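You operate a simulated robot arm through the tools that you are given. There is no shell and no other tool. Be economical: measure what you need, move in short steps, check, and stop when the job is done.

You run a simulated robot arm. Do the job below in one go: nothing can be reset, and whatever is moved stays where it is left.

Task
Demagnetise block 52 and put it in the blue tray.
Fine: on the pad, switch on, lift it away, then switch off.

Only the result counts: the job must be done as asked and must still hold three seconds after the hand-in. Knocking over, shifting, dropping, spilling or breaking anything else fails it.

Robot
A 6-joint arm with a two-finger parallel gripper, fixed in place. Base frame: the origin is at the foot of the arm, x ahead of it, y to its left, z up; the work surface is at about z = 0. Readings come in mm, degrees, newtons and seconds.
With the tool pointing down near the work surface it reaches from about 140 to 580 mm from the base axis. Its first joint turns from -66.0 to 66.0 degrees. Payload 2.1 kg.
Tool frame: the origin (TCP) lies between the finger pads and is the grasp point; the fingertips stand 30 mm ahead of it; z points along the fingers, y is the line along which they close. The gripper opens to 94 mm. The fingers are 28 mm wide and 10 mm thick; the gripper's body (50 by 96 mm) begins 55 mm behind the TCP.
Orientation is told as [roll, pitch, yaw] about the base's x, y, z axes, in that order, counted from this pose: with the fingers straight down and closing along the base's y, the tool's x points along the base's -x, its y along +y and its z along -z.

Tools
- The arm moves only by the tool nudge_tool. Its argument "plan" is a list of rows, each a list of 7 numbers: the shift along the tool's x, y, z in mm, then the turn, a rotation vector about the tool's x, y, z in degrees, then the gripper command, from -1 (shut) to 1 (fully open), values between in proportion. In form: [[x, y, z, rx, ry, rz, fingers], ...]. A call has 1 to 20 rows; each row is the pose to reach, as a shift and turn from the pose commanded when the call began, along the tool's axes at that moment. Rows are played at 5 a second. More than 50 mm and 8.6 degrees between two rows, or a gripper value outside its range, and nothing of the call is played. Where a pose cannot be reached the arm comes as near as it can. A force on the tool above 40 N (or 10 N above the force at the start of the call, whichever is more), or a blocked arm, ends the call early, and 0.2 s more pass. The fingers move at their own pace (about 72 mm/s each) and stop on an object; they squeeze with about 37 N. The grip force told is the motor's: it shows also when the fingers shut on nothing. Time passes only in rows, and 0.2 s behind the last, so rows that repeat a pose let the fingers close. The reply holds the time, the measured pose of the TCP, the force on the tool along the base axes, the opening and the grip force, in the units named above and with some noise, and new pictures: "show" is both (left out), scene, wrist or none.
- Cameras (640 x 400 px; columns grow to the right, rows downward): "scene" is fixed at [60.4, -378.8, 483.3]; the picture's right is [0.78, -0.63, 0.00], its down [-0.30, -0.37, -0.88] and it looks along [0.55, 0.68, -0.48] (base axes); focal length 271 px, centre (320, 200). "wrist" rides on the gripper at [-37, 0, -58] in the tool frame; the picture's right is [0.00, -1.00, 0.00], its down [0.97, 0.00, -0.24] and it looks along [0.24, 0.00, 0.97] (tool axes); focal length 218 px, centre (320, 200). There is no depth. A picture from a camera that has moved, and an enlarged one, comes with that camera's place and axes in the base frame and with its lens. The place of the scene camera against the robot may be out by one fixed shift of up to 18 mm in any direction.
- enlarge(camera, box): a new picture of the part [left, top, right, bottom] of that camera's present view, enlarged. The clock stands still meanwhile.
- job_done(): hands the job in; it is judged then, once.

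Go step by step. Nothing tells you positions but the pictures and the camera data: compare them with the known pose of the tool, close in by small moves and look again before you grip or let go. The budget is 120 turns and 150 pictures, counting those below and the enlarged ones. Unless the task says otherwise, let go and move clear before handing in, and close with one line.

The tools are called after "Request:" as name(argument=value, ...) on one line, values as JSON. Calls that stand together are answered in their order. nudge_tool: Moves the arm, as the interface text tells. Its arguments: {"type":"object","properties":{"plan":{"type":"array","items":{"type":"array","items":{"type":"number"}}},"show":{"type":"string","enum":["both","scene","wrist","none"]}},"required":["plan"]} The other tools are called the same way: enlarge (camera, box) takes an enlarged picture of a part of a camera's view; job_done () hands the job in.

At the start:

```text
clock: 0.0
tcp_pos: [306.9, -80.1, 378.3]
tool_rot: [-0.1, 0.0, 0.0]
ft_force: [0.1, -0.1, 0.8]
grip_width: 93.7
finger_force: 0.0
```

scene: 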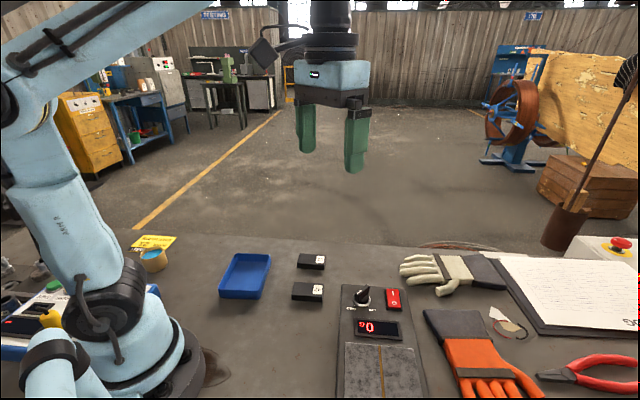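
wrist: 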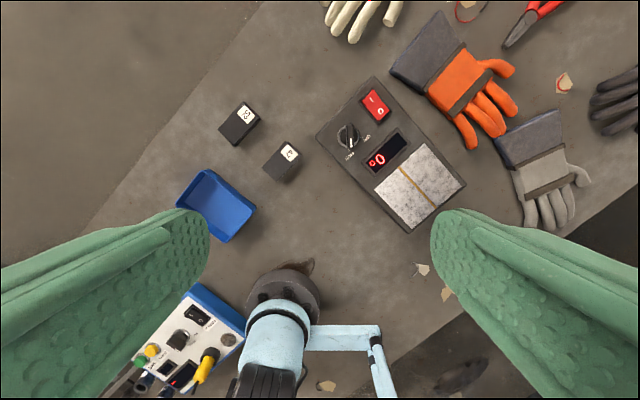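

I see two blocks, a blue tray and a demagnetiser with a pad, rocker switch, knob and display. I'll enlarge to read the labels and the device.

Request:
enlarge(camera="wrist", box=[160, 70, 480, 270])

Request:
enlarge(camera="scene", box=[200, 230, 440, 400])

```text
2.00 times, centred on (320, 170) of wrist
camera zoom: at [343.2, -79.6, 436.7], right [0.0, -1.0, 0.0], down [-0.97, 0.0, 0.24], along [-0.24, 0.0, -0.97], focal length 436 px, centre (320, 260)
```

zoom: 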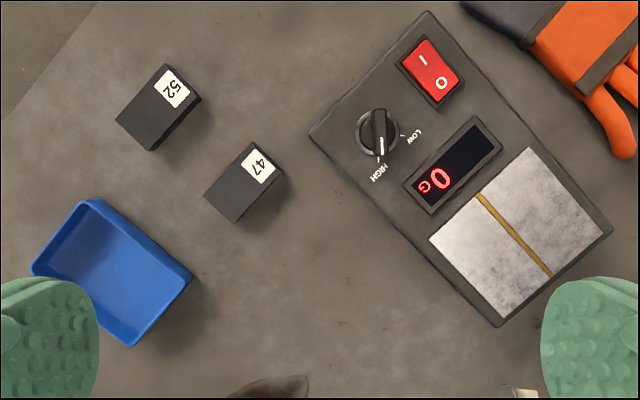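

```text
2.35 times, centred on (320, 315) of scene
camera zoom: at [60.4, -378.8, 483.3], right [0.78, -0.63, 0.0], down [-0.3, -0.37, -0.88], along [0.55, 0.68, -0.48], focal length 638 px, centre (320, -71)
```

zoom: 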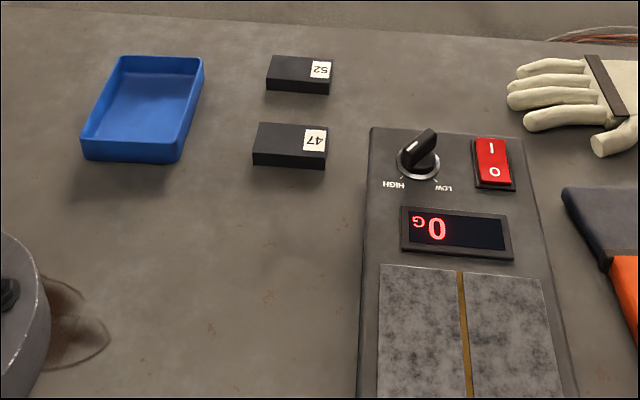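

Block 52 is the far-left one, near (385, 68), with its long axis about -41° in base. The device's knob appears to be at HIGH. I'm moving above block 52 with a matching yaw.

Request:
nudge_tool(plan=[[-10, 19, 25, 0, 0, 5.25, 1], [-20, 37, 50, 0, 0, 10.5, 1], [-29, 55, 75, 0, 0, 15.75, 1], [-39, 74, 100, 0, 0, 21, 1], [-49, 92, 125, 0, 0, 26.25, 1], [-59, 111, 150, 0, 0, 31.5, 1], [-68, 130, 175, 0, 0, 36.75, 1], [-78, 148, 198, 0, 0, 42, 1], [-78, 148, 198, 0, 0, 42, 1]])

```text
clock: 2.0
tcp_pos: [386.1, 68.3, 180.6]
tool_rot: [0.0, 0.0, -42.1]
ft_force: [0.3, -0.2, -0.4]
grip_width: 94.2
finger_force: 0.1
camera wrist: at [411.6, 43.6, 238.4], right [-0.67, -0.74, 0.0], down [-0.72, 0.65, 0.24], along [-0.18, 0.16, -0.97], focal length 218 px, centre (320, 200)
```

scene: 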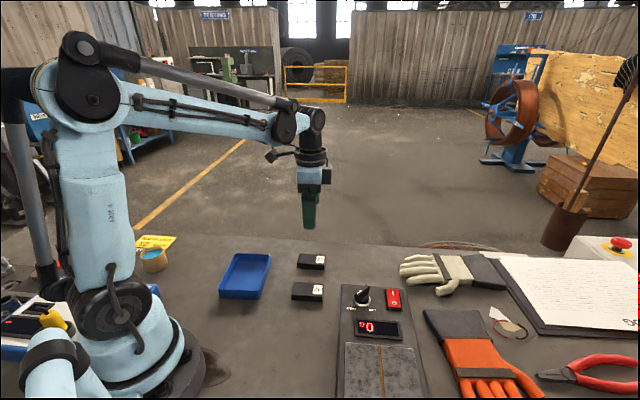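
wrist: 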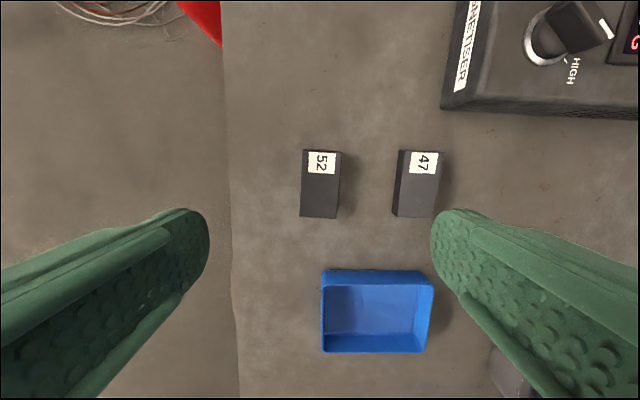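

Block 52 is centred under the tool and needs about 2° more turn. I'm coming down part way and checking.

Request:
nudge_tool(plan=[[0, -0.5, 30, 0, 0, 1, 0.7], [0, -1, 60, 0, 0, 2, 0.7], [0, -1, 95, 0, 0, 2.4, 0.7], [0, -1, 95, 0, 0, 2.4, 0.7]])

```text
clock: 3.0
tcp_pos: [385.5, 65.4, 84.0]
tool_rot: [0.0, 0.0, -44.5]
ft_force: [0.5, 0.1, 0.5]
grip_width: 79.7
finger_force: 0.1
camera wrist: at [410.9, 39.7, 143.0], right [-0.7, -0.71, 0.0], down [-0.69, 0.68, 0.24], along [-0.17, 0.17, -0.97], focal length 218 px, centre (320, 200)
```

scene: 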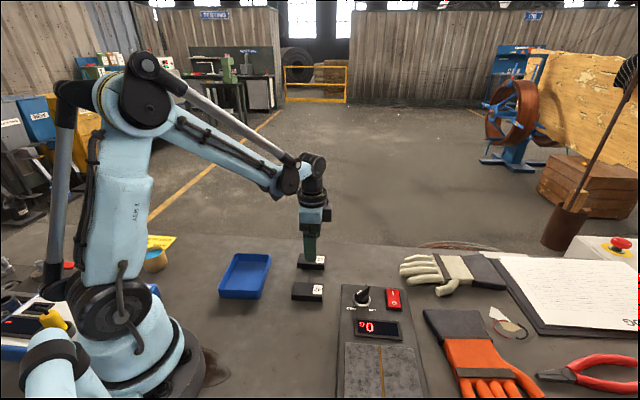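
wrist: 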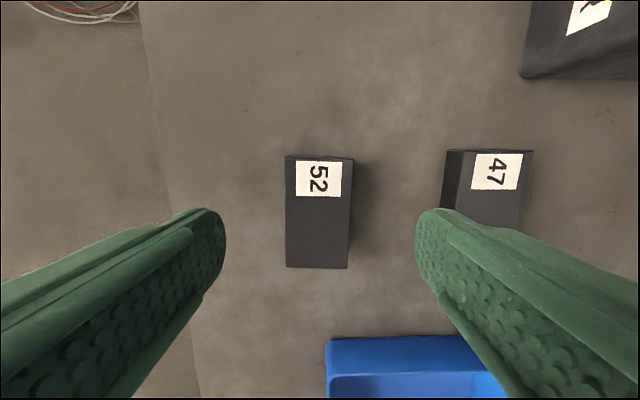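

Block is centred within about 2 mm. I'm descending to fingertip height of about 6 mm and gripping.

Request:
nudge_tool(plan=[[2, 0, 25, 0, 0, 1, 0.7], [2, 0, 48, 0, 0, 1, 0.7], [2, 0, 48, 0, 0, 1, 0.7], [2, 0, 48, 0, 0, 1, -1], [2, 0, 48, 0, 0, 1, -1], [2, 0, 48, 0, 0, 1, -1], [2, 0, 48, 0, 0, 1, -1]])

```text
clock: 4.6
tcp_pos: [384.0, 67.4, 37.7]
tool_rot: [0.1, -0.2, -45.4]
ft_force: [0.3, -0.2, 0.1]
grip_width: 39.5
finger_force: 37.4
camera wrist: at [408.1, 41.5, 95.9], right [-0.71, -0.7, 0.0], down [-0.68, 0.69, 0.24], along [-0.17, 0.17, -0.97], focal length 218 px, centre (320, 200)
```

scene: 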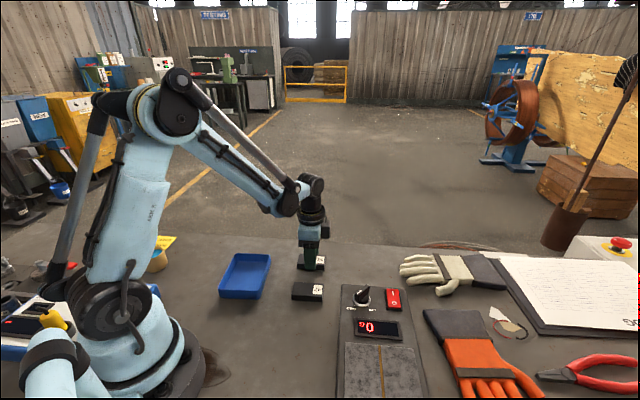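
wrist: 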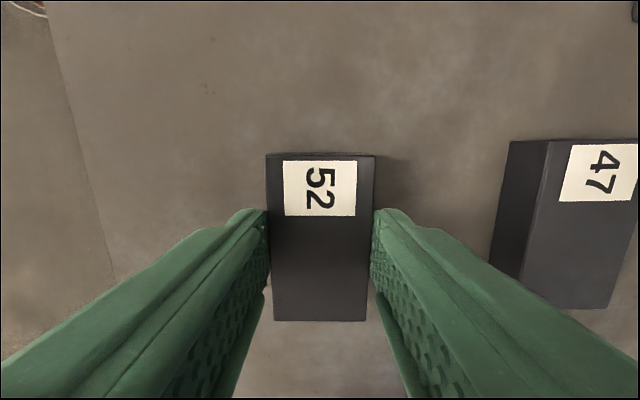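

Gripped (39.5 mm). I'm lifting and carrying it high to above the pad, roughly (268, -267).

Request:
nudge_tool(plan=[[0, 0, -20, 0, 0, 0, -1], [0, 0, -60, 0, 0, 0, -1], [0, 0, -100, 0, 0, 0, -1], [0, 0, -140, 0, 0, 0, -1], [-16, -32, -150, 0, 0, 0, -1], [-36, -72, -150, 0, 0, 0, -1], [-56, -113, -150, 0, 0, 0, -1], [-76, -154, -150, 0, 0, 0, -1], [-96, -195, -150, 0, 0, 0, -1], [-116, -235, -150, 0, 0, 0, -1], [-136, -276, -150, 0, 0, 0, -1], [-148, -300, -150, 0, 0, 0, -1], [-156, -317, -150, 0, 0, 0, -1], [-156, -317, -150, 0, 0, 0, -1]])

```text
clock: 7.6
tcp_pos: [267.0, -264.6, 186.9]
tool_rot: [0.0, 0.0, -45.3]
ft_force: [-0.1, -1.2, 0.2]
grip_width: 0.0
finger_force: 33.6
camera wrist: at [292.1, -291.3, 245.2], right [-0.71, -0.7, 0.0], down [-0.68, 0.69, 0.24], along [-0.17, 0.17, -0.97], focal length 218 px, centre (320, 200)
```

scene: 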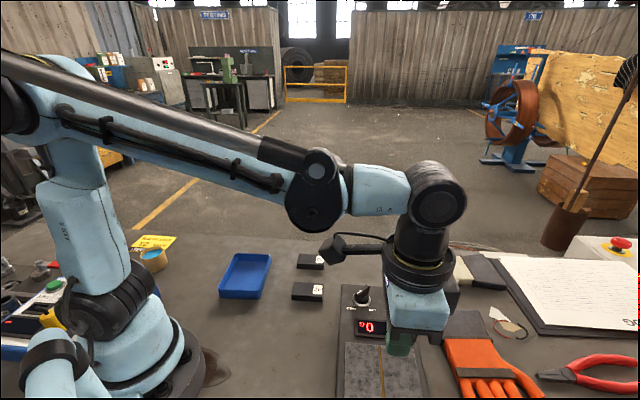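
wrist: 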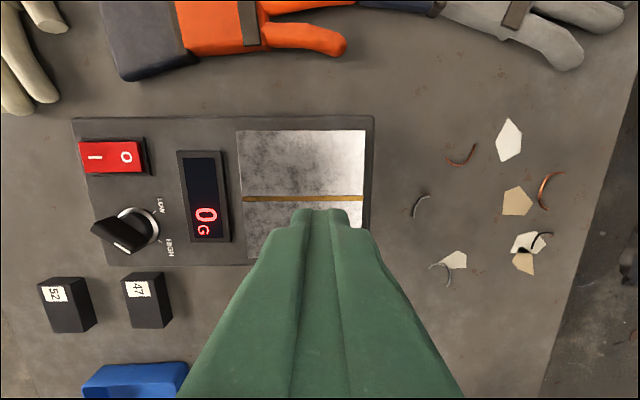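

The block slipped out at the lift and is still near its original place, so the grip was too shallow. The view here puts the device top at about z = 60, the pad centre near (271, -251) and the rocker near (406, -168). I'm going back to block 52.

Request:
nudge_tool(plan=[[20, 41, 0, 0, 0, 0, -1], [40, 82, 0, 0, 0, 0, -1], [60, 122, 0, 0, 0, 0, -1], [80, 163, 0, 0, 0, 0, 0], [100, 203, 0, 0, 0, 0, 0.7], [120, 244, 0, 0, 0, 0, 0.7], [140, 285, 0, 0, 0, 0, 0.7], [156, 317, 0, 0, 0, 0, 0.7], [156, 317, 40, 0, 0, 0, 0.7], [156, 317, 80, 0, 0, 0, 0.7], [156, 317, 100, 0, 0, 0, 0.7], [156, 317, 100, 0, 0, 0, 0.7]])

```text
clock: 10.2
tcp_pos: [382.8, 69.2, 88.0]
tool_rot: [0.0, 0.0, -45.4]
ft_force: [0.9, 0.0, 0.6]
grip_width: 79.8
finger_force: 0.1
camera wrist: at [406.8, 42.9, 145.9], right [-0.71, -0.7, 0.0], down [-0.68, 0.69, 0.24], along [-0.17, 0.17, -0.97], focal length 218 px, centre (320, 200)
```

scene: 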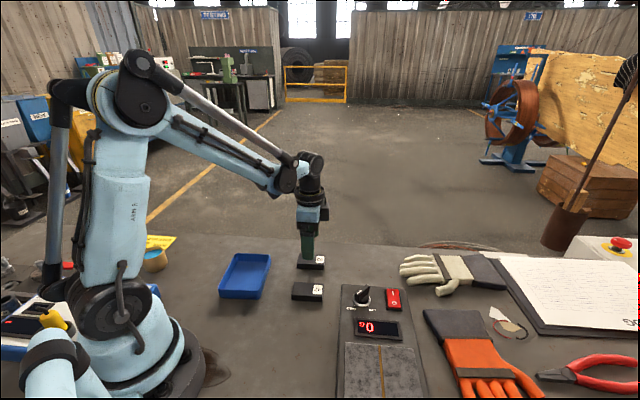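
wrist: 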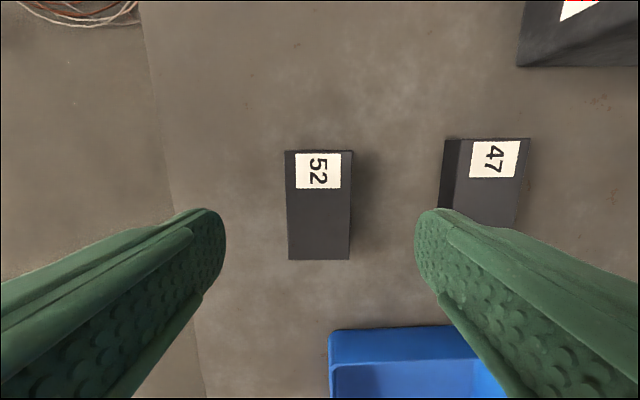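

Block 52 sits as before, and I estimate its height at only about 17 mm. I'll grip with the fingertips about 2 mm above the bench and lift slowly.

Request:
nudge_tool(plan=[[0, -0.5, 30, 0, 0, 0, 0.7], [0, -0.5, 50, 0, 0, 0, 0.7], [0, -0.5, 56, 0, 0, 0, 0.7], [0, -0.5, 56, 0, 0, 0, 0.7], [0, -0.5, 56, 0, 0, 0, -1], [0, -0.5, 56, 0, 0, 0, -1], [0, -0.5, 56, 0, 0, 0, -1], [0, -0.5, 56, 0, 0, 0, -1], [0, -0.5, 56, 0, 0, 0, -1]], show="none")

Request:
nudge_tool(plan=[[0, 0, -2, 0, 0, 0, -1], [0, 0, -4, 0, 0, 0, -1], [0, 0, -8, 0, 0, 0, -1], [0, 0, -12, 0, 0, 0, -1], [0, 0, -16, 0, 0, 0, -1], [0, 0, -20, 0, 0, 0, -1], [0, 0, -20, 0, 0, 0, -1]])

```text
clock: 12.2
tcp_pos: [382.3, 68.5, 33.0]
tool_rot: [0.0, 0.0, -45.4]
ft_force: [0.4, -0.3, -1.0]
grip_width: 39.7
finger_force: 36.7
```

```text
clock: 13.8
tcp_pos: [382.4, 68.6, 51.4]
tool_rot: [0.1, 0.0, -45.4]
ft_force: [0.2, 0.2, -4.0]
grip_width: 39.6
finger_force: 37.5
camera wrist: at [408.5, 42.3, 109.7], right [-0.71, -0.7, 0.0], down [-0.68, 0.69, 0.24], along [-0.17, 0.17, -0.97], focal length 218 px, centre (320, 200)
```

scene: 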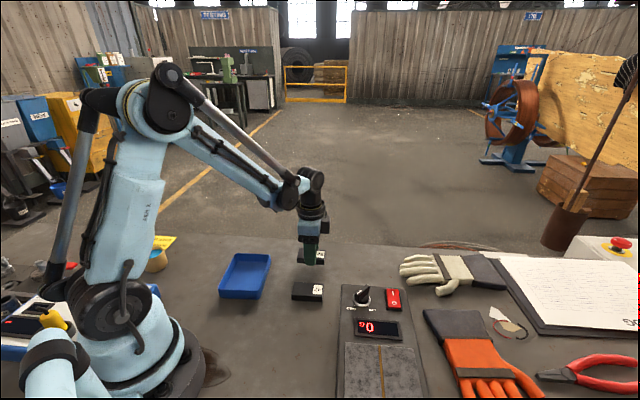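
wrist: 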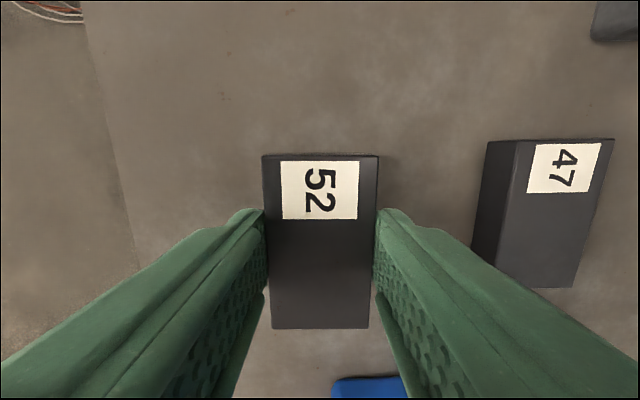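

The block now lifts with the gripper (about 4 N of weight). I'm raising it and carrying it gently to the pad.

Request:
nudge_tool(plan=[[0, 0, -15, 0, 0, 0, -1], [0, 0, -35, 0, 0, 0, -1], [0, 0, -60, 0, 0, 0, -1], [0, 0, -85, 0, 0, 0, -1], [0, 0, -105, 0, 0, 0, -1], [-8, -15, -110, 0, 0, 0, -1], [-20, -40, -110, 0, 0, 0, -1], [-35, -70, -110, 0, 0, 0, -1], [-50, -101, -110, 0, 0, 0, -1], [-65, -131, -110, 0, 0, 0, -1], [-80, -162, -110, 0, 0, 0, -1], [-95, -192, -110, 0, 0, 0, -1], [-110, -223, -110, 0, 0, 0, -1], [-125, -253, -110, 0, 0, 0, -1], [-138, -280, -110, 0, 0, 0, -1], [-146, -296, -110, 0, 0, 0, -1], [-150, -303, -110, 0, 0, 0, -1], [-150, -303, -110, 0, 0, 0, -1]])

```text
clock: 17.6
tcp_pos: [271.5, -253.1, 160.7]
tool_rot: [0.0, 0.0, -45.4]
ft_force: [0.7, 0.2, -4.4]
grip_width: 39.6
finger_force: 37.8
camera wrist: at [296.9, -278.3, 218.2], right [-0.71, -0.7, 0.0], down [-0.68, 0.69, 0.24], along [-0.17, 0.17, -0.97], focal length 218 px, centre (320, 200)
```

scene: 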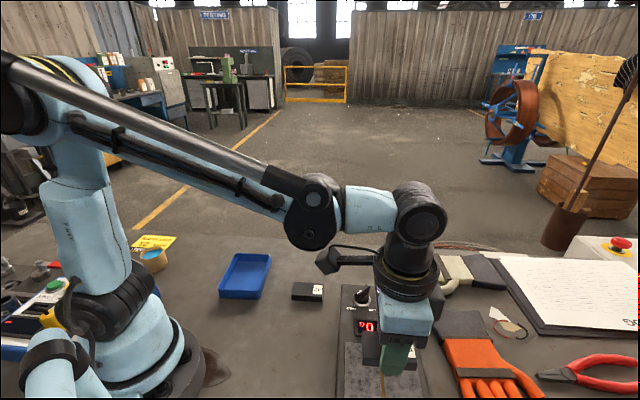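
wrist: 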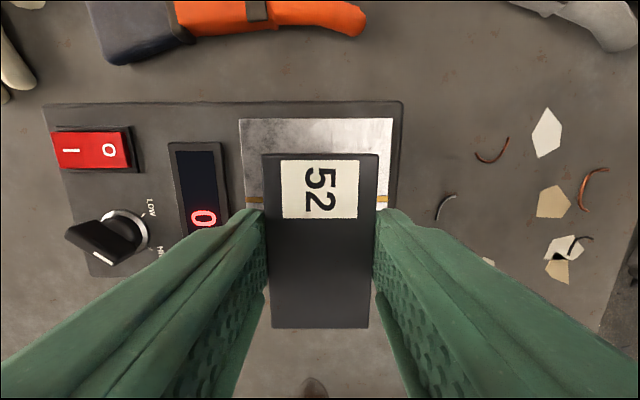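

The pad centre is confirmed near (271.5, -249.5) at z = 60, so contact should come at TCP z of about 93. I'm lowering to just above it.

Request:
nudge_tool(plan=[[2.5, 2.4, 15, 0, 0, 0, -1], [2.5, 2.4, 30, 0, 0, 0, -1], [2.5, 2.4, 45, 0, 0, 0, -1], [2.5, 2.4, 55, 0, 0, 0, -1], [2.5, 2.4, 60, 0, 0, 0, -1], [2.5, 2.4, 60, 0, 0, 0, -1]])

Request:
enlarge(camera="scene", box=[320, 270, 480, 400])

```text
clock: 19.0
tcp_pos: [272.1, -247.4, 101.1]
tool_rot: [-0.1, 0.0, -45.3]
ft_force: [-0.7, -0.3, -4.2]
grip_width: 39.9
finger_force: 37.0
camera wrist: at [296.8, -273.8, 159.7], right [-0.71, -0.7, 0.0], down [-0.68, 0.69, 0.24], along [-0.17, 0.17, -0.97], focal length 218 px, centre (320, 200)
```

scene: 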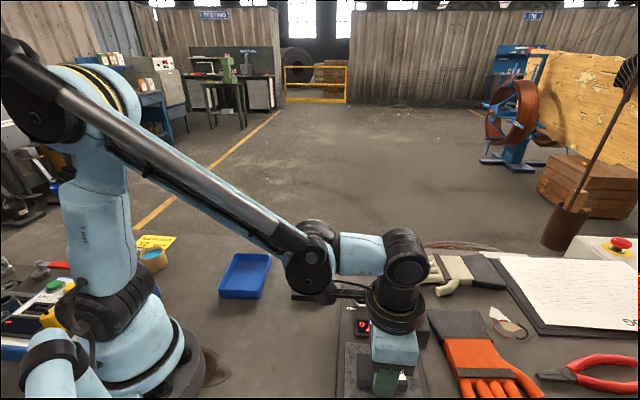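
wrist: 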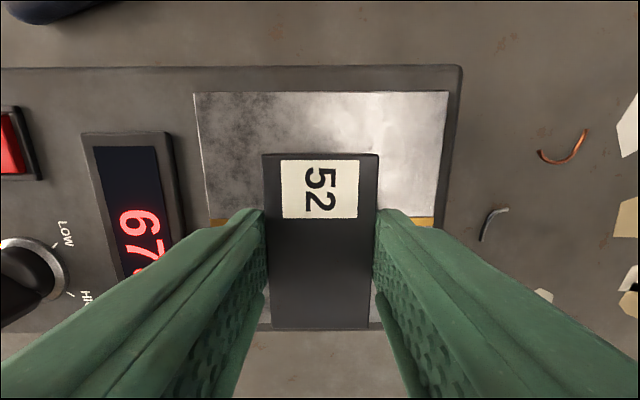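

```text
3.08 times, centred on (400, 335) of scene
camera zoom: at [60.5, -378.8, 483.3], right [0.78, -0.63, 0.0], down [-0.3, -0.37, -0.88], along [0.55, 0.68, -0.48], focal length 835 px, centre (74, -215)
```

zoom: 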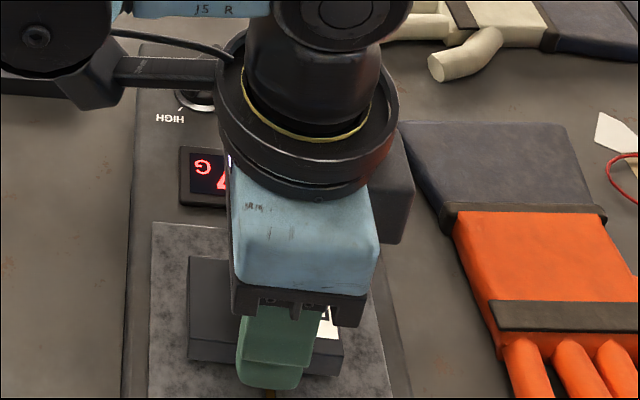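

The display now reads the block's magnetism (67 G). I'm lowering the last few millimetres to contact.

Request:
nudge_tool(plan=[[0, 0, 2, 0, 0, 0, -1], [0, 0, 4, 0, 0, 0, -1], [0, 0, 5.5, 0, 0, 0, -1], [0, 0, 6.5, 0, 0, 0, -1], [0, 0, 6.5, 0, 0, 0, -1]], show="none")

```text
clock: 20.2
tcp_pos: [272.7, -248.9, 95.5]
tool_rot: [-0.2, 0.0, -45.5]
ft_force: [-7.2, 0.6, 35.3]
grip_width: 39.3
finger_force: 37.1
```

Contact made at TCP z of about 95.5 (pad top about 62). I'm easing off and releasing.

Request:
nudge_tool(plan=[[0, 0, -0.8, 0, 0, 0, -1], [0, 0, -0.8, 0, 0, 0, -1]], show="none")

Request:
nudge_tool(plan=[[0, 0, 0, 0, 0, 0, 0.3], [0, 0, 0, 0, 0, 0, 0.3], [0, 0, -10, 0, 0, 0, 0.3], [0, 0, -40, 0, 0, 0, 0.3], [0, 0, -80, 0, 0, 0, 0.3], [0, 0, -80, 0, 0, 0, 0.3]])

```text
clock: 20.8
tcp_pos: [271.2, -247.7, 96.7]
tool_rot: [0.0, 0.0, -45.3]
ft_force: [-6.1, -0.3, 17.9]
grip_width: 39.3
finger_force: 37.1
```

```text
clock: 22.2
tcp_pos: [272.8, -247.6, 176.9]
tool_rot: [0.0, 0.0, -45.4]
ft_force: [0.0, 0.3, -0.2]
grip_width: 61.1
finger_force: 0.0
camera wrist: at [297.6, -274.0, 235.2], right [-0.71, -0.7, 0.0], down [-0.68, 0.69, 0.24], along [-0.17, 0.17, -0.97], focal length 218 px, centre (320, 200)
```

scene: 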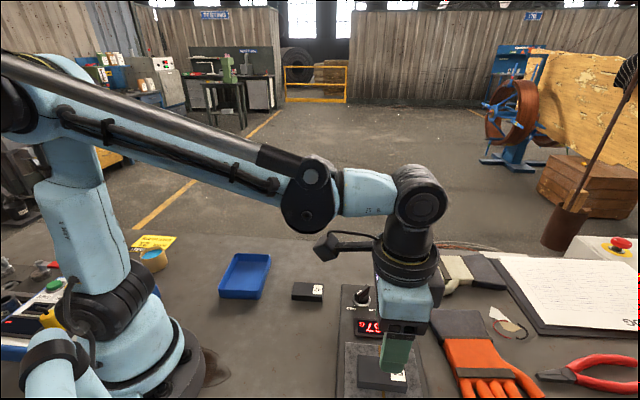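
wrist: 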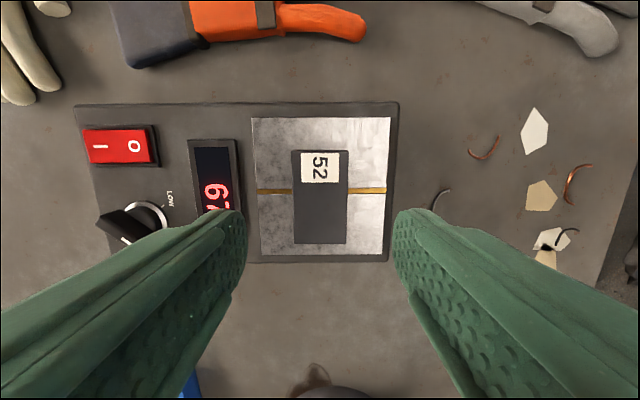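

Block 52 rests on the pad, released. Next I'm going above the I end of the rocker (about (416, -156)) with fingers closed, still high.

Request:
nudge_tool(plan=[[-7, 33, 0, 0, 0, 0, 0], [-14, 66, 0, 0, 0, 0, -1], [-21, 100, 0, 0, 0, 0, -1], [-28, 133, 0, 0, 0, 0, -1], [-35, 166, 0, 0, 0, 0, -1], [-35, 166, 20, 0, 0, 0, -1], [-35, 166, 20, 0, 0, 0, -1]])

```text
clock: 23.8
tcp_pos: [415.5, -155.3, 155.8]
tool_rot: [0.0, 0.0, -45.4]
ft_force: [1.0, 0.6, -1.0]
grip_width: 0.0
finger_force: 33.4
camera wrist: at [439.8, -181.5, 213.9], right [-0.71, -0.7, 0.0], down [-0.68, 0.69, 0.24], along [-0.17, 0.17, -0.97], focal length 218 px, centre (320, 200)
```

scene: 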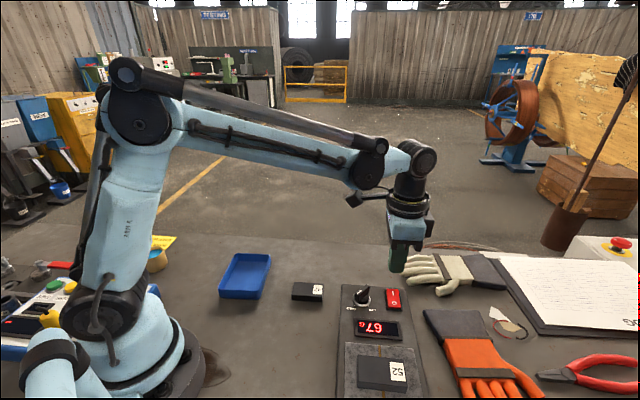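
wrist: 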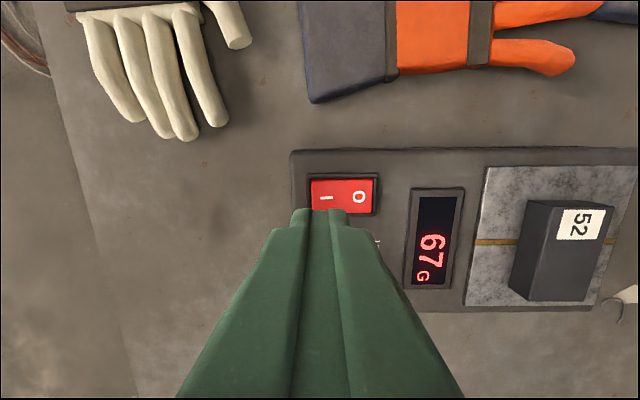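

The rocker's I end is almost under the tip, needing about 4 mm of shift. I'm lowering to about 12 mm above it and checking.

Request:
nudge_tool(plan=[[-1, -4, 20, 0, 0, 0, -1], [-1, -4, 40, 0, 0, 0, -1], [-1, -4, 46, 0, 0, 0, -1], [-1, -4, 46, 0, 0, 0, -1]])

Request:
enlarge(camera="wrist", box=[220, 100, 480, 260])

Request:
enlarge(camera="scene", box=[330, 240, 450, 350])

```text
clock: 24.8
tcp_pos: [412.0, -160.4, 109.9]
tool_rot: [0.1, 0.0, -45.4]
ft_force: [0.6, -0.3, -1.1]
grip_width: 0.0
finger_force: 32.7
camera wrist: at [438.5, -186.1, 168.0], right [-0.71, -0.7, 0.0], down [-0.68, 0.69, 0.24], along [-0.17, 0.17, -0.97], focal length 218 px, centre (320, 200)
```

scene: 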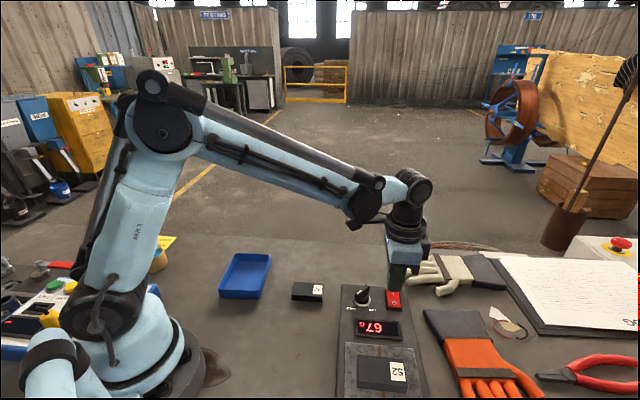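
wrist: 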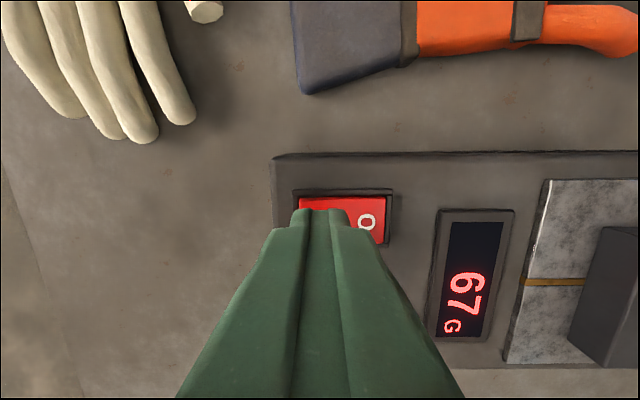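

```text
2.46 times, centred on (350, 180) of wrist
camera zoom: at [438.5, -186.1, 168.0], right [-0.71, -0.7, 0.0], down [-0.68, 0.69, 0.24], along [-0.17, 0.17, -0.97], focal length 537 px, centre (246, 249)
```

zoom: 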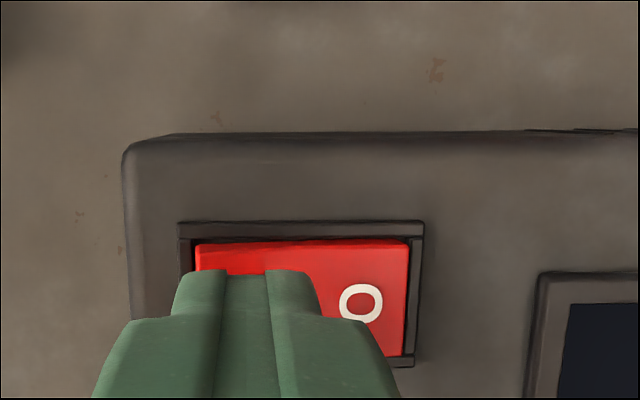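

```text
3.64 times, centred on (390, 295) of scene
camera zoom: at [60.4, -378.8, 483.3], right [0.78, -0.63, 0.0], down [-0.3, -0.37, -0.88], along [0.55, 0.68, -0.48], focal length 986 px, centre (66, -146)
```

zoom: 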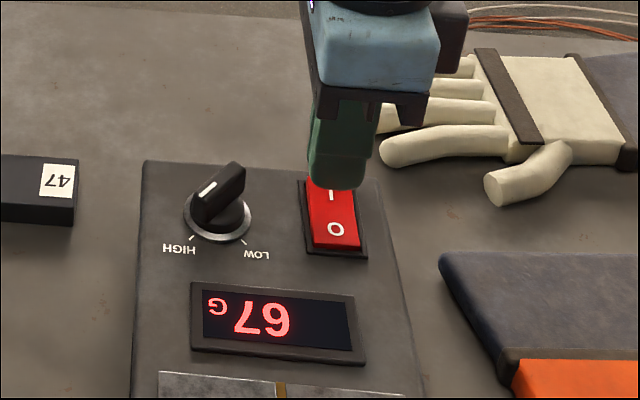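

The tip is above the I end, and the knob points at HIGH. I'm pressing down in small steps.

Request:
nudge_tool(plan=[[0, 0, 3, 0, 0, 0, -1], [0, 0, 6, 0, 0, 0, -1], [0, 0, 8, 0, 0, 0, -1], [0, 0, 10, 0, 0, 0, -1], [0, 0, 12, 0, 0, 0, -1], [0, 0, 13, 0, 0, 0, -1], [0, 0, 14, 0, 0, 0, -1]])

Request:
enlarge(camera="scene", box=[330, 240, 450, 350])

```text
clock: 26.4
tcp_pos: [413.5, -160.5, 98.5]
tool_rot: [0.0, 0.0, -45.5]
ft_force: [-0.3, 0.2, 10.6]
grip_width: 0.0
finger_force: 32.7
stopped in row 7: the force on the tool passed its limit (the readings are from after the stop); the commanded pose is now the measured one
camera wrist: at [438.3, -185.9, 156.4], right [-0.71, -0.7, 0.0], down [-0.68, 0.69, 0.24], along [-0.17, 0.17, -0.97], focal length 218 px, centre (320, 200)
```

scene: 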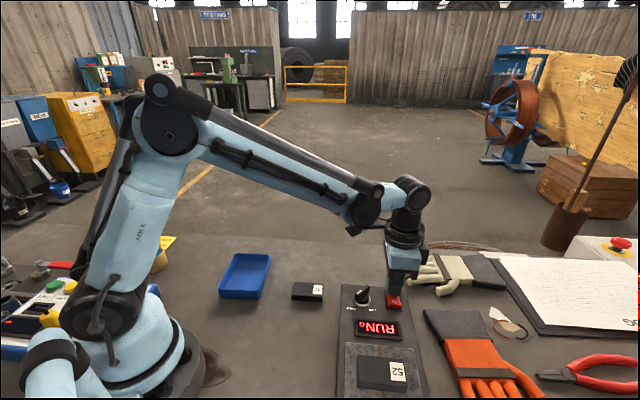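
wrist: 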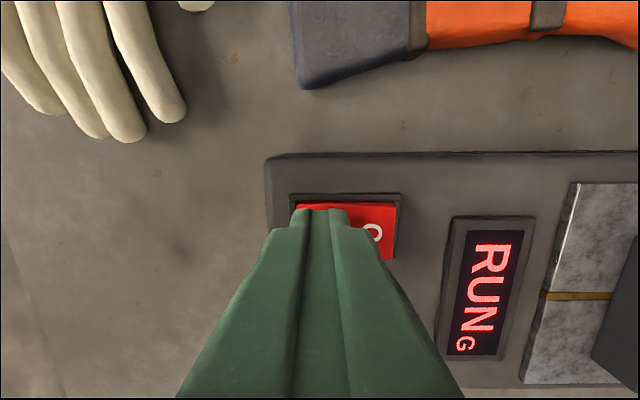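

```text
3.64 times, centred on (390, 295) of scene
camera zoom: at [60.4, -378.8, 483.3], right [0.78, -0.63, 0.0], down [-0.3, -0.37, -0.88], along [0.55, 0.68, -0.48], focal length 986 px, centre (66, -146)
```

zoom: 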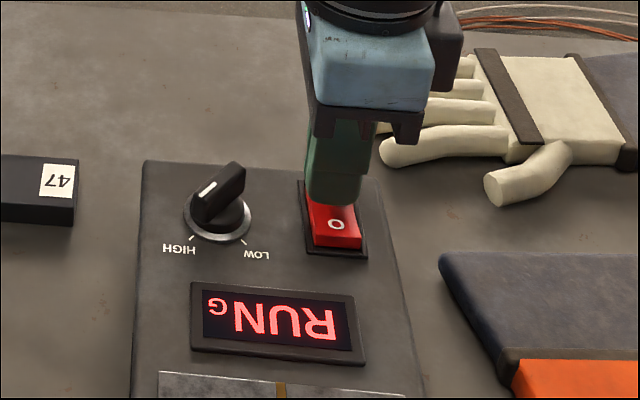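

The display shows RUN, so it's on. I'm going up and back above the block.

Request:
nudge_tool(plan=[[0, 0, -30, 0, 0, 0, -1], [0, 0, -70, 0, 0, 0, -1], [8, -33, -80, 0, 0, 0, -1], [16, -66, -80, 0, 0, 0, 0], [24, -100, -80, 0, 0, 0, 0.3], [30, -133, -80, 0, 0, 0, 0.5], [37, -162, -80, 0, 0, 0, 0.5], [37, -162, -60, 0, 0, 0, 0.5], [37, -162, -40, 0, 0, 0, 0.5], [37, -162, -40, 0, 0, 0, 0.5]])

```text
clock: 28.6
tcp_pos: [271.9, -246.5, 137.7]
tool_rot: [0.0, -0.1, -45.5]
ft_force: [0.0, 0.5, 0.2]
grip_width: 70.4
finger_force: 0.1
camera wrist: at [296.0, -272.9, 196.8], right [-0.71, -0.7, 0.0], down [-0.68, 0.69, 0.24], along [-0.17, 0.17, -0.97], focal length 218 px, centre (320, 200)
```

scene: 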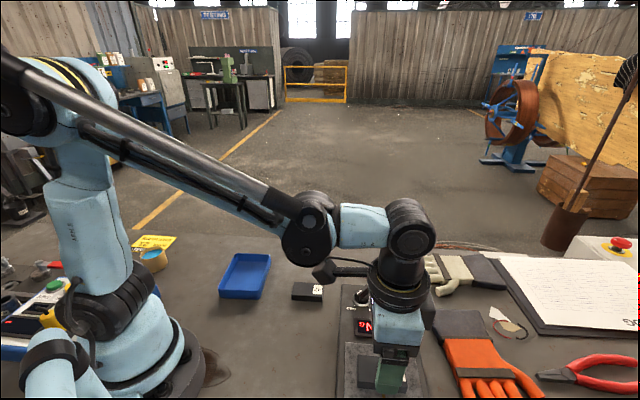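
wrist: 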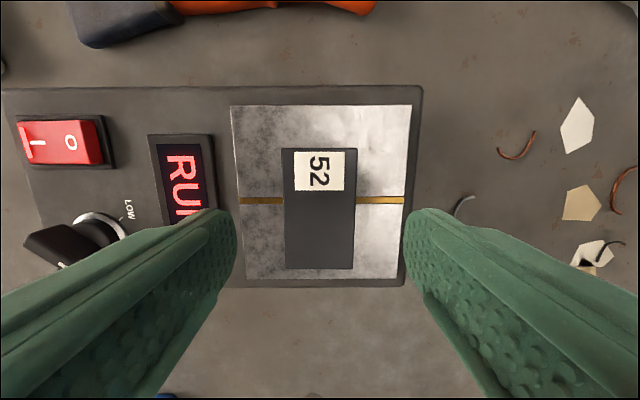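

The block is centred between the fingers. I'm descending to grip it and lifting it slowly straight up.

Request:
nudge_tool(plan=[[0, 0, 20, 0, 0, 0, 0.5], [0, 0, 35, 0, 0, 0, 0.5], [0, 0, 41.5, 0, 0, 0, 0.5], [0, 0, 41.5, 0, 0, 0, 0.5], [0, 0, 41.5, 0, 0, 0, -1], [0, 0, 41.5, 0, 0, 0, -1], [0, 0, 41.5, 0, 0, 0, -1], [0, 0, 41.5, 0, 0, 0, -1], [0, 0, 41.5, 0, 0, 0, -1]], show="none")

Request:
nudge_tool(plan=[[0, 0, -2, 0, 0, 0, -1], [0, 0, -4, 0, 0, 0, -1], [0, 0, -8, 0, 0, 0, -1], [0, 0, -12, 0, 0, 0, -1], [0, 0, -16, 0, 0, 0, -1], [0, 0, -20, 0, 0, 0, -1], [0, 0, -26, 0, 0, 0, -1], [0, 0, -32, 0, 0, 0, -1], [0, 0, -40, 0, 0, 0, -1], [0, 0, -48, 0, 0, 0, -1], [0, 0, -56, 0, 0, 0, -1], [0, 0, -64, 0, 0, 0, -1], [0, 0, -72, 0, 0, 0, -1], [0, 0, -80, 0, 0, 0, -1], [0, 0, -88, 0, 0, 0, -1], [0, 0, -96, 0, 0, 0, -1], [0, 0, -104, 0, 0, 0, -1], [0, 0, -112, 0, 0, 0, -1], [0, 0, -120, 0, 0, 0, -1], [0, 0, -120, 0, 0, 0, -1]])

```text
clock: 30.6
tcp_pos: [271.4, -247.7, 96.6]
tool_rot: [0.0, 0.1, -45.4]
ft_force: [0.0, -0.4, 0.7]
grip_width: 39.4
finger_force: 36.7
```

```text
clock: 34.8
tcp_pos: [272.7, -248.6, 216.2]
tool_rot: [0.0, -0.1, -45.3]
ft_force: [-0.2, -0.1, -3.5]
grip_width: 39.5
finger_force: 37.2
camera wrist: at [297.0, -273.8, 274.2], right [-0.71, -0.7, 0.0], down [-0.68, 0.69, 0.24], along [-0.17, 0.17, -0.97], focal length 218 px, centre (320, 200)
```

scene: 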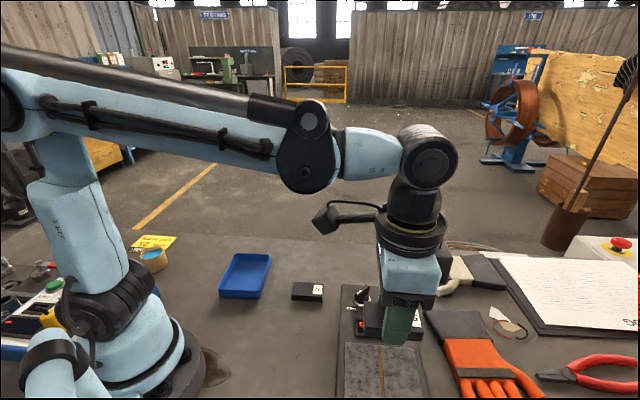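
wrist: 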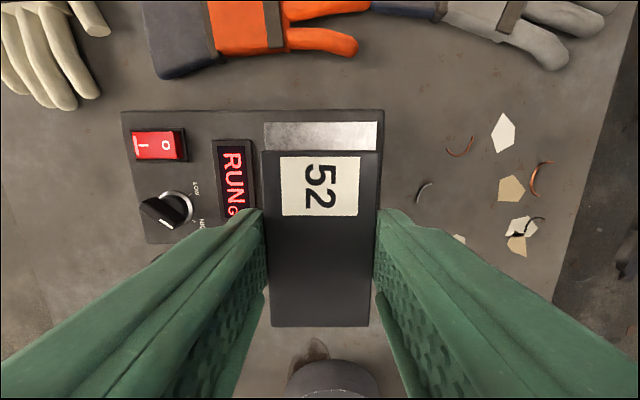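

The block is lifted clear, with the device still on. I'm carrying it away to above the tray at about (227, 122).

Request:
nudge_tool(plan=[[8, 6, 0, 0, 0, 0, -1], [25, 19, 0, 0, 0, 0, -1], [50, 38, 0, 0, 0, 0, -1], [75, 58, 0, 0, 0, 0, -1], [100, 77, 0, 0, 0, 0, -1], [125, 96, 0, 0, 0, 0, -1], [150, 115, 0, 0, 0, 0, -1], [175, 135, 0, 0, 0, 0, -1], [200, 154, 0, 0, 0, 0, -1], [225, 173, 0, 0, 0, 0, -1], [250, 192, 0, 0, 0, 0, -1], [272, 209, 0, 0, 0, 0, -1], [288, 221, 0, 0, 0, 0, -1], [296, 228, 0, 0, 0, 0, -1], [296, 228, 20, 0, 0, 0, -1], [296, 228, 40, 0, 0, 0, -1], [296, 228, 40, 0, 0, 0, -1]])

```text
clock: 38.4
tcp_pos: [226.0, 121.2, 176.5]
tool_rot: [0.1, 0.1, -45.4]
ft_force: [-0.3, 0.6, -4.2]
grip_width: 39.8
finger_force: 36.6
camera wrist: at [250.3, 96.1, 234.6], right [-0.71, -0.7, 0.0], down [-0.68, 0.69, 0.24], along [-0.17, 0.17, -0.97], focal length 218 px, centre (320, 200)
```

scene: 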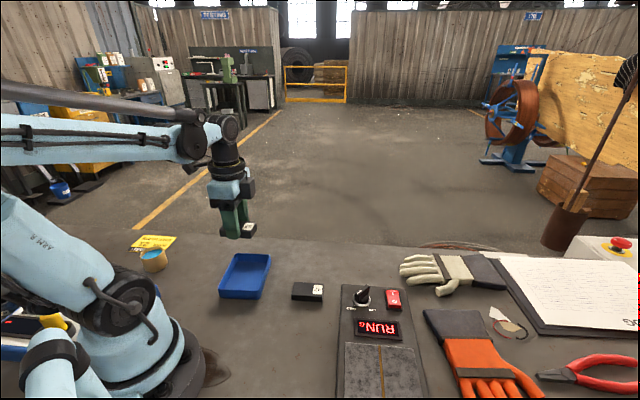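
wrist: 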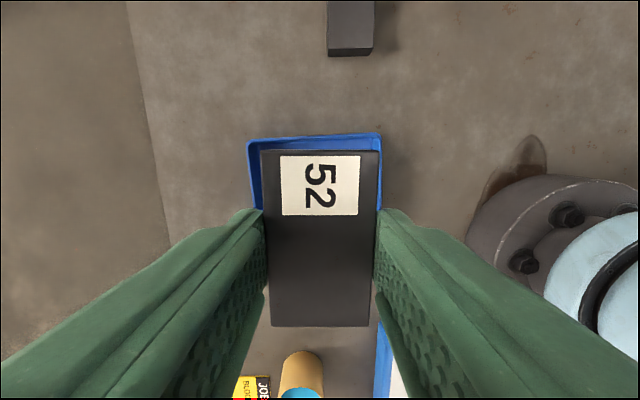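

The tray's centre is near (224, 127), rotated about 3.5° from the gripper. I'm aligning and lowering part way.

Request:
nudge_tool(plan=[[3, 1.5, 10, 0, 0, -2, -1], [5.5, 2.6, 25, 0, 0, -3.5, -1], [5.5, 2.6, 50, 0, 0, -3.5, -1], [5.5, 2.6, 75, 0, 0, -3.5, -1], [5.5, 2.6, 90, 0, 0, -3.5, -1], [5.5, 2.6, 90, 0, 0, -3.5, -1]])

Request:
enlarge(camera="scene", box=[190, 200, 310, 320])

```text
clock: 39.8
tcp_pos: [224.2, 129.4, 85.2]
tool_rot: [0.1, 0.0, -41.9]
ft_force: [-0.1, -0.7, -4.0]
grip_width: 39.6
finger_force: 36.7
camera wrist: at [251.0, 104.2, 144.0], right [-0.67, -0.74, 0.0], down [-0.72, 0.65, 0.24], along [-0.18, 0.16, -0.97], focal length 218 px, centre (320, 200)
```

scene: 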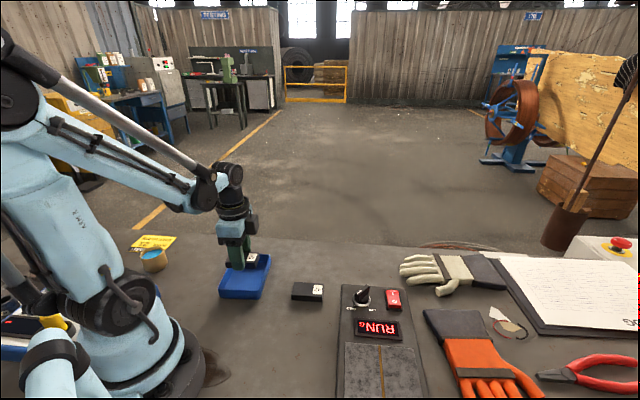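
wrist: 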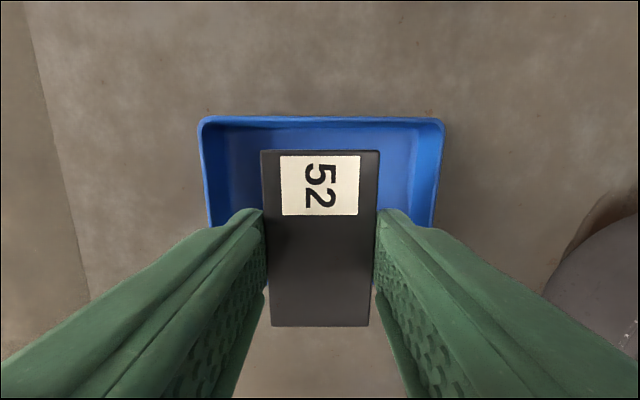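

```text
3.33 times, centred on (250, 260) of scene
camera zoom: at [60.4, -378.8, 483.3], right [0.78, -0.63, 0.0], down [-0.3, -0.37, -0.88], along [0.55, 0.68, -0.48], focal length 904 px, centre (553, 0)
```

zoom: 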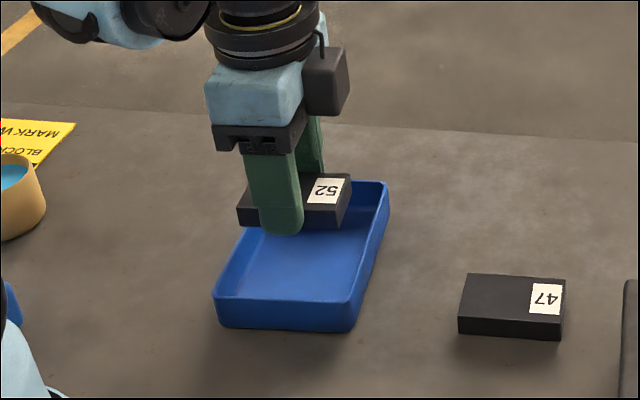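

The block is over the tray and just needs 3 mm of shift. I'm lowering it inside until contact.

Request:
nudge_tool(plan=[[-3, 0, 15, 0, 0, 0, -1], [-3, 0, 30, 0, 0, 0, -1], [-3, 0, 42, 0, 0, 0, -1], [-3, 0, 44, 0, 0, 0, -1], [-3, 0, 46, 0, 0, 0, -1], [-3, 0, 47, 0, 0, 0, -1], [-3, 0, 47, 0, 0, 0, -1]])

```text
clock: 41.4
tcp_pos: [227.4, 127.3, 37.8]
tool_rot: [0.0, 0.0, -41.9]
ft_force: [0.4, 0.4, -3.7]
grip_width: 39.4
finger_force: 36.6
camera wrist: at [253.3, 102.8, 97.5], right [-0.67, -0.74, 0.0], down [-0.72, 0.65, 0.24], along [-0.18, 0.16, -0.97], focal length 218 px, centre (320, 200)
```

scene: 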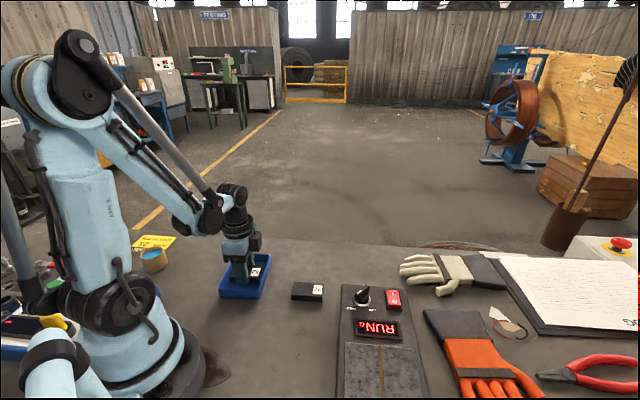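
wrist: 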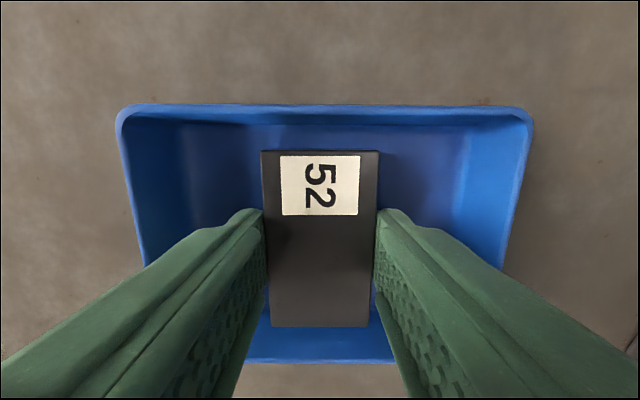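

Well inside and centred. I'm feeling for the floor with fine steps.

Request:
nudge_tool(plan=[[0, 0, 0.7, 0, 0, 0, -1], [0, 0, 1.4, 0, 0, 0, -1], [0, 0, 1.4, 0, 0, 0, -1]], show="none")

```text
clock: 42.2
tcp_pos: [226.4, 127.4, 39.6]
tool_rot: [0.0, 0.0, -41.9]
ft_force: [-0.4, 0.8, -4.6]
grip_width: 39.3
finger_force: 37.3
```

Request:
nudge_tool(plan=[[0, 0, 0.7, 0, 0, 0, -1], [0, 0, 1.4, 0, 0, 0, -1], [0, 0, 1.4, 0, 0, 0, -1]], show="none")

```text
clock: 43.0
tcp_pos: [227.3, 128.3, 36.5]
tool_rot: [0.0, 0.0, -41.8]
ft_force: [-2.2, 1.3, 14.6]
grip_width: 39.3
finger_force: 37.2
```

Touched the tray floor (force now +15 N). I'm easing off slightly, releasing with a modest opening and rising.

Request:
nudge_tool(plan=[[0, 0, -0.5, 0, 0, 0, -1], [0, 0, -0.5, 0, 0, 0, 0.2], [0, 0, -0.5, 0, 0, 0, 0.2], [0, 0, -10, 0, 0, 0, 0.2], [0, 0, -40, 0, 0, 0, 0.2], [0, 0, -80, 0, 0, 0, 0.2], [0, 0, -120, 0, 0, 0, 0.2], [0, 0, -120, 0, 0, 0, 0.2]])

```text
clock: 44.8
tcp_pos: [225.8, 126.7, 156.6]
tool_rot: [0.0, 0.0, -42.0]
ft_force: [-0.1, 1.1, -0.2]
grip_width: 56.3
finger_force: 0.1
camera wrist: at [252.2, 101.9, 214.3], right [-0.67, -0.74, 0.0], down [-0.72, 0.65, 0.24], along [-0.18, 0.16, -0.97], focal length 218 px, centre (320, 200)
```

scene: 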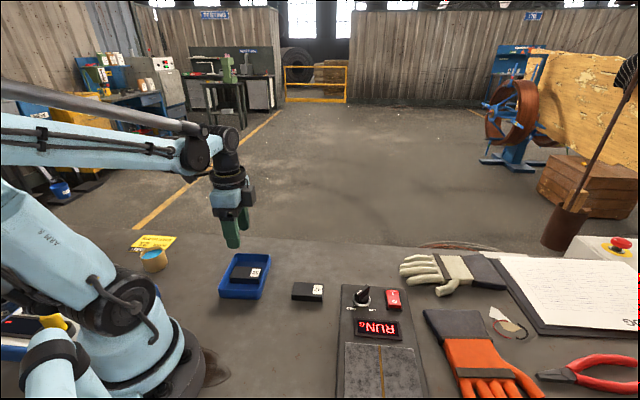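
wrist: 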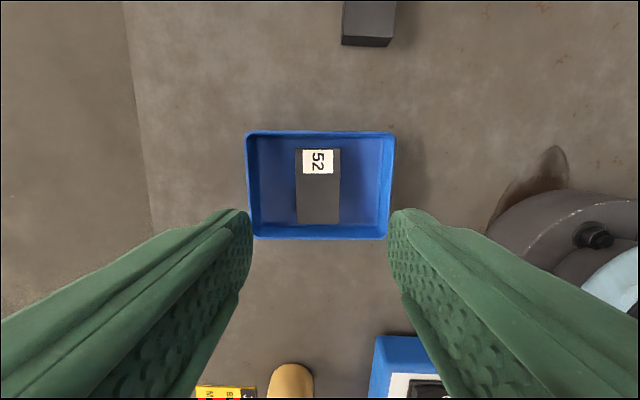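

Block 52 lies released in the tray. Now I'm going with closed fingers to above the rocker's O end (about (395.5, -177.5)).

Request:
nudge_tool(plan=[[-15, -5, -15, 0, 0, 0, 0.2], [-50, -17, -20, 0, 0, 0, -1], [-90, -31, -20, 0, 0, 1, -1], [-130, -44, -20, 0, 0, 2, -1], [-170, -58, -20, 0, 0, 3, -1], [-210, -72, -20, 0, 0, 3.5, -1], [-250, -85, -20, 0, 0, 3.5, -1], [-290, -99, -20, 0, 0, 3.5, -1], [-315, -107, -20, 0, 0, 3.5, -1], [-329.6, -112.5, 0, 0, 0, 3.5, -1], [-329.6, -112.5, 35, 0, 0, 3.5, -1], [-329.6, -112.5, 35, 0, 0, 3.5, -1]])

Request:
enlarge(camera="scene", box=[330, 240, 450, 350])

```text
clock: 47.4
tcp_pos: [396.9, -176.6, 123.9]
tool_rot: [0.1, 0.0, -45.3]
ft_force: [-0.9, -0.6, -0.3]
grip_width: 0.0
finger_force: 33.4
camera wrist: at [421.8, -202.5, 181.3], right [-0.71, -0.7, 0.0], down [-0.68, 0.69, 0.24], along [-0.17, 0.17, -0.97], focal length 218 px, centre (320, 200)
```

scene: 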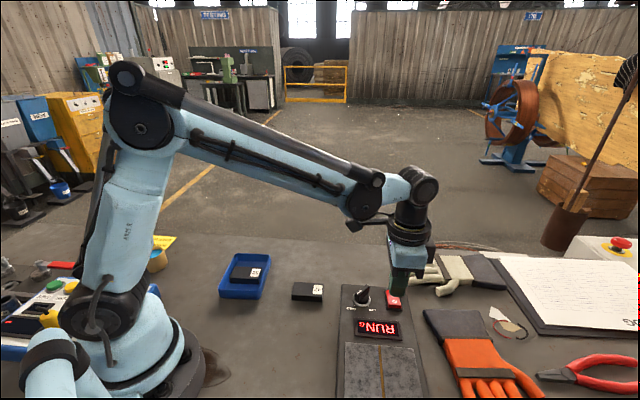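
wrist: 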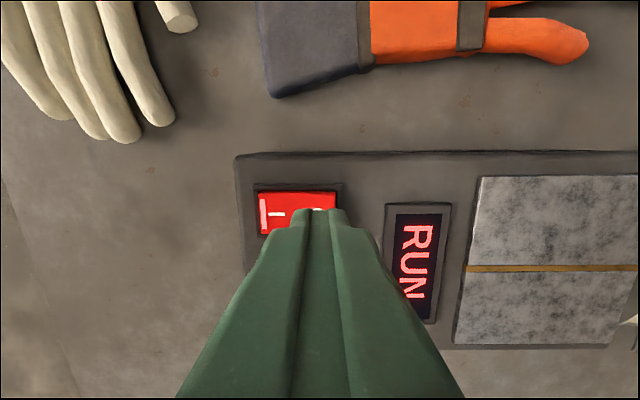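

```text
3.64 times, centred on (390, 295) of scene
camera zoom: at [60.4, -378.8, 483.3], right [0.78, -0.63, 0.0], down [-0.3, -0.37, -0.88], along [0.55, 0.68, -0.48], focal length 986 px, centre (66, -146)
```

zoom: 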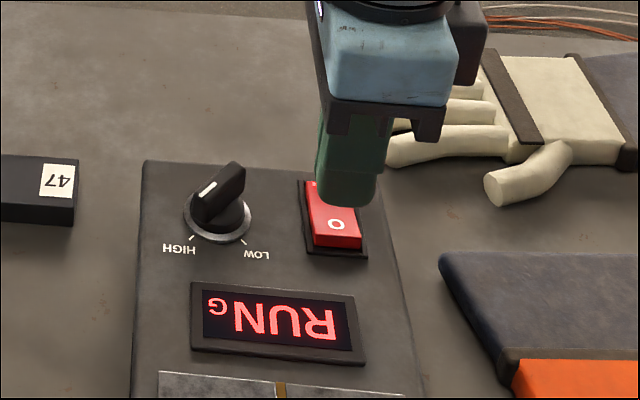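

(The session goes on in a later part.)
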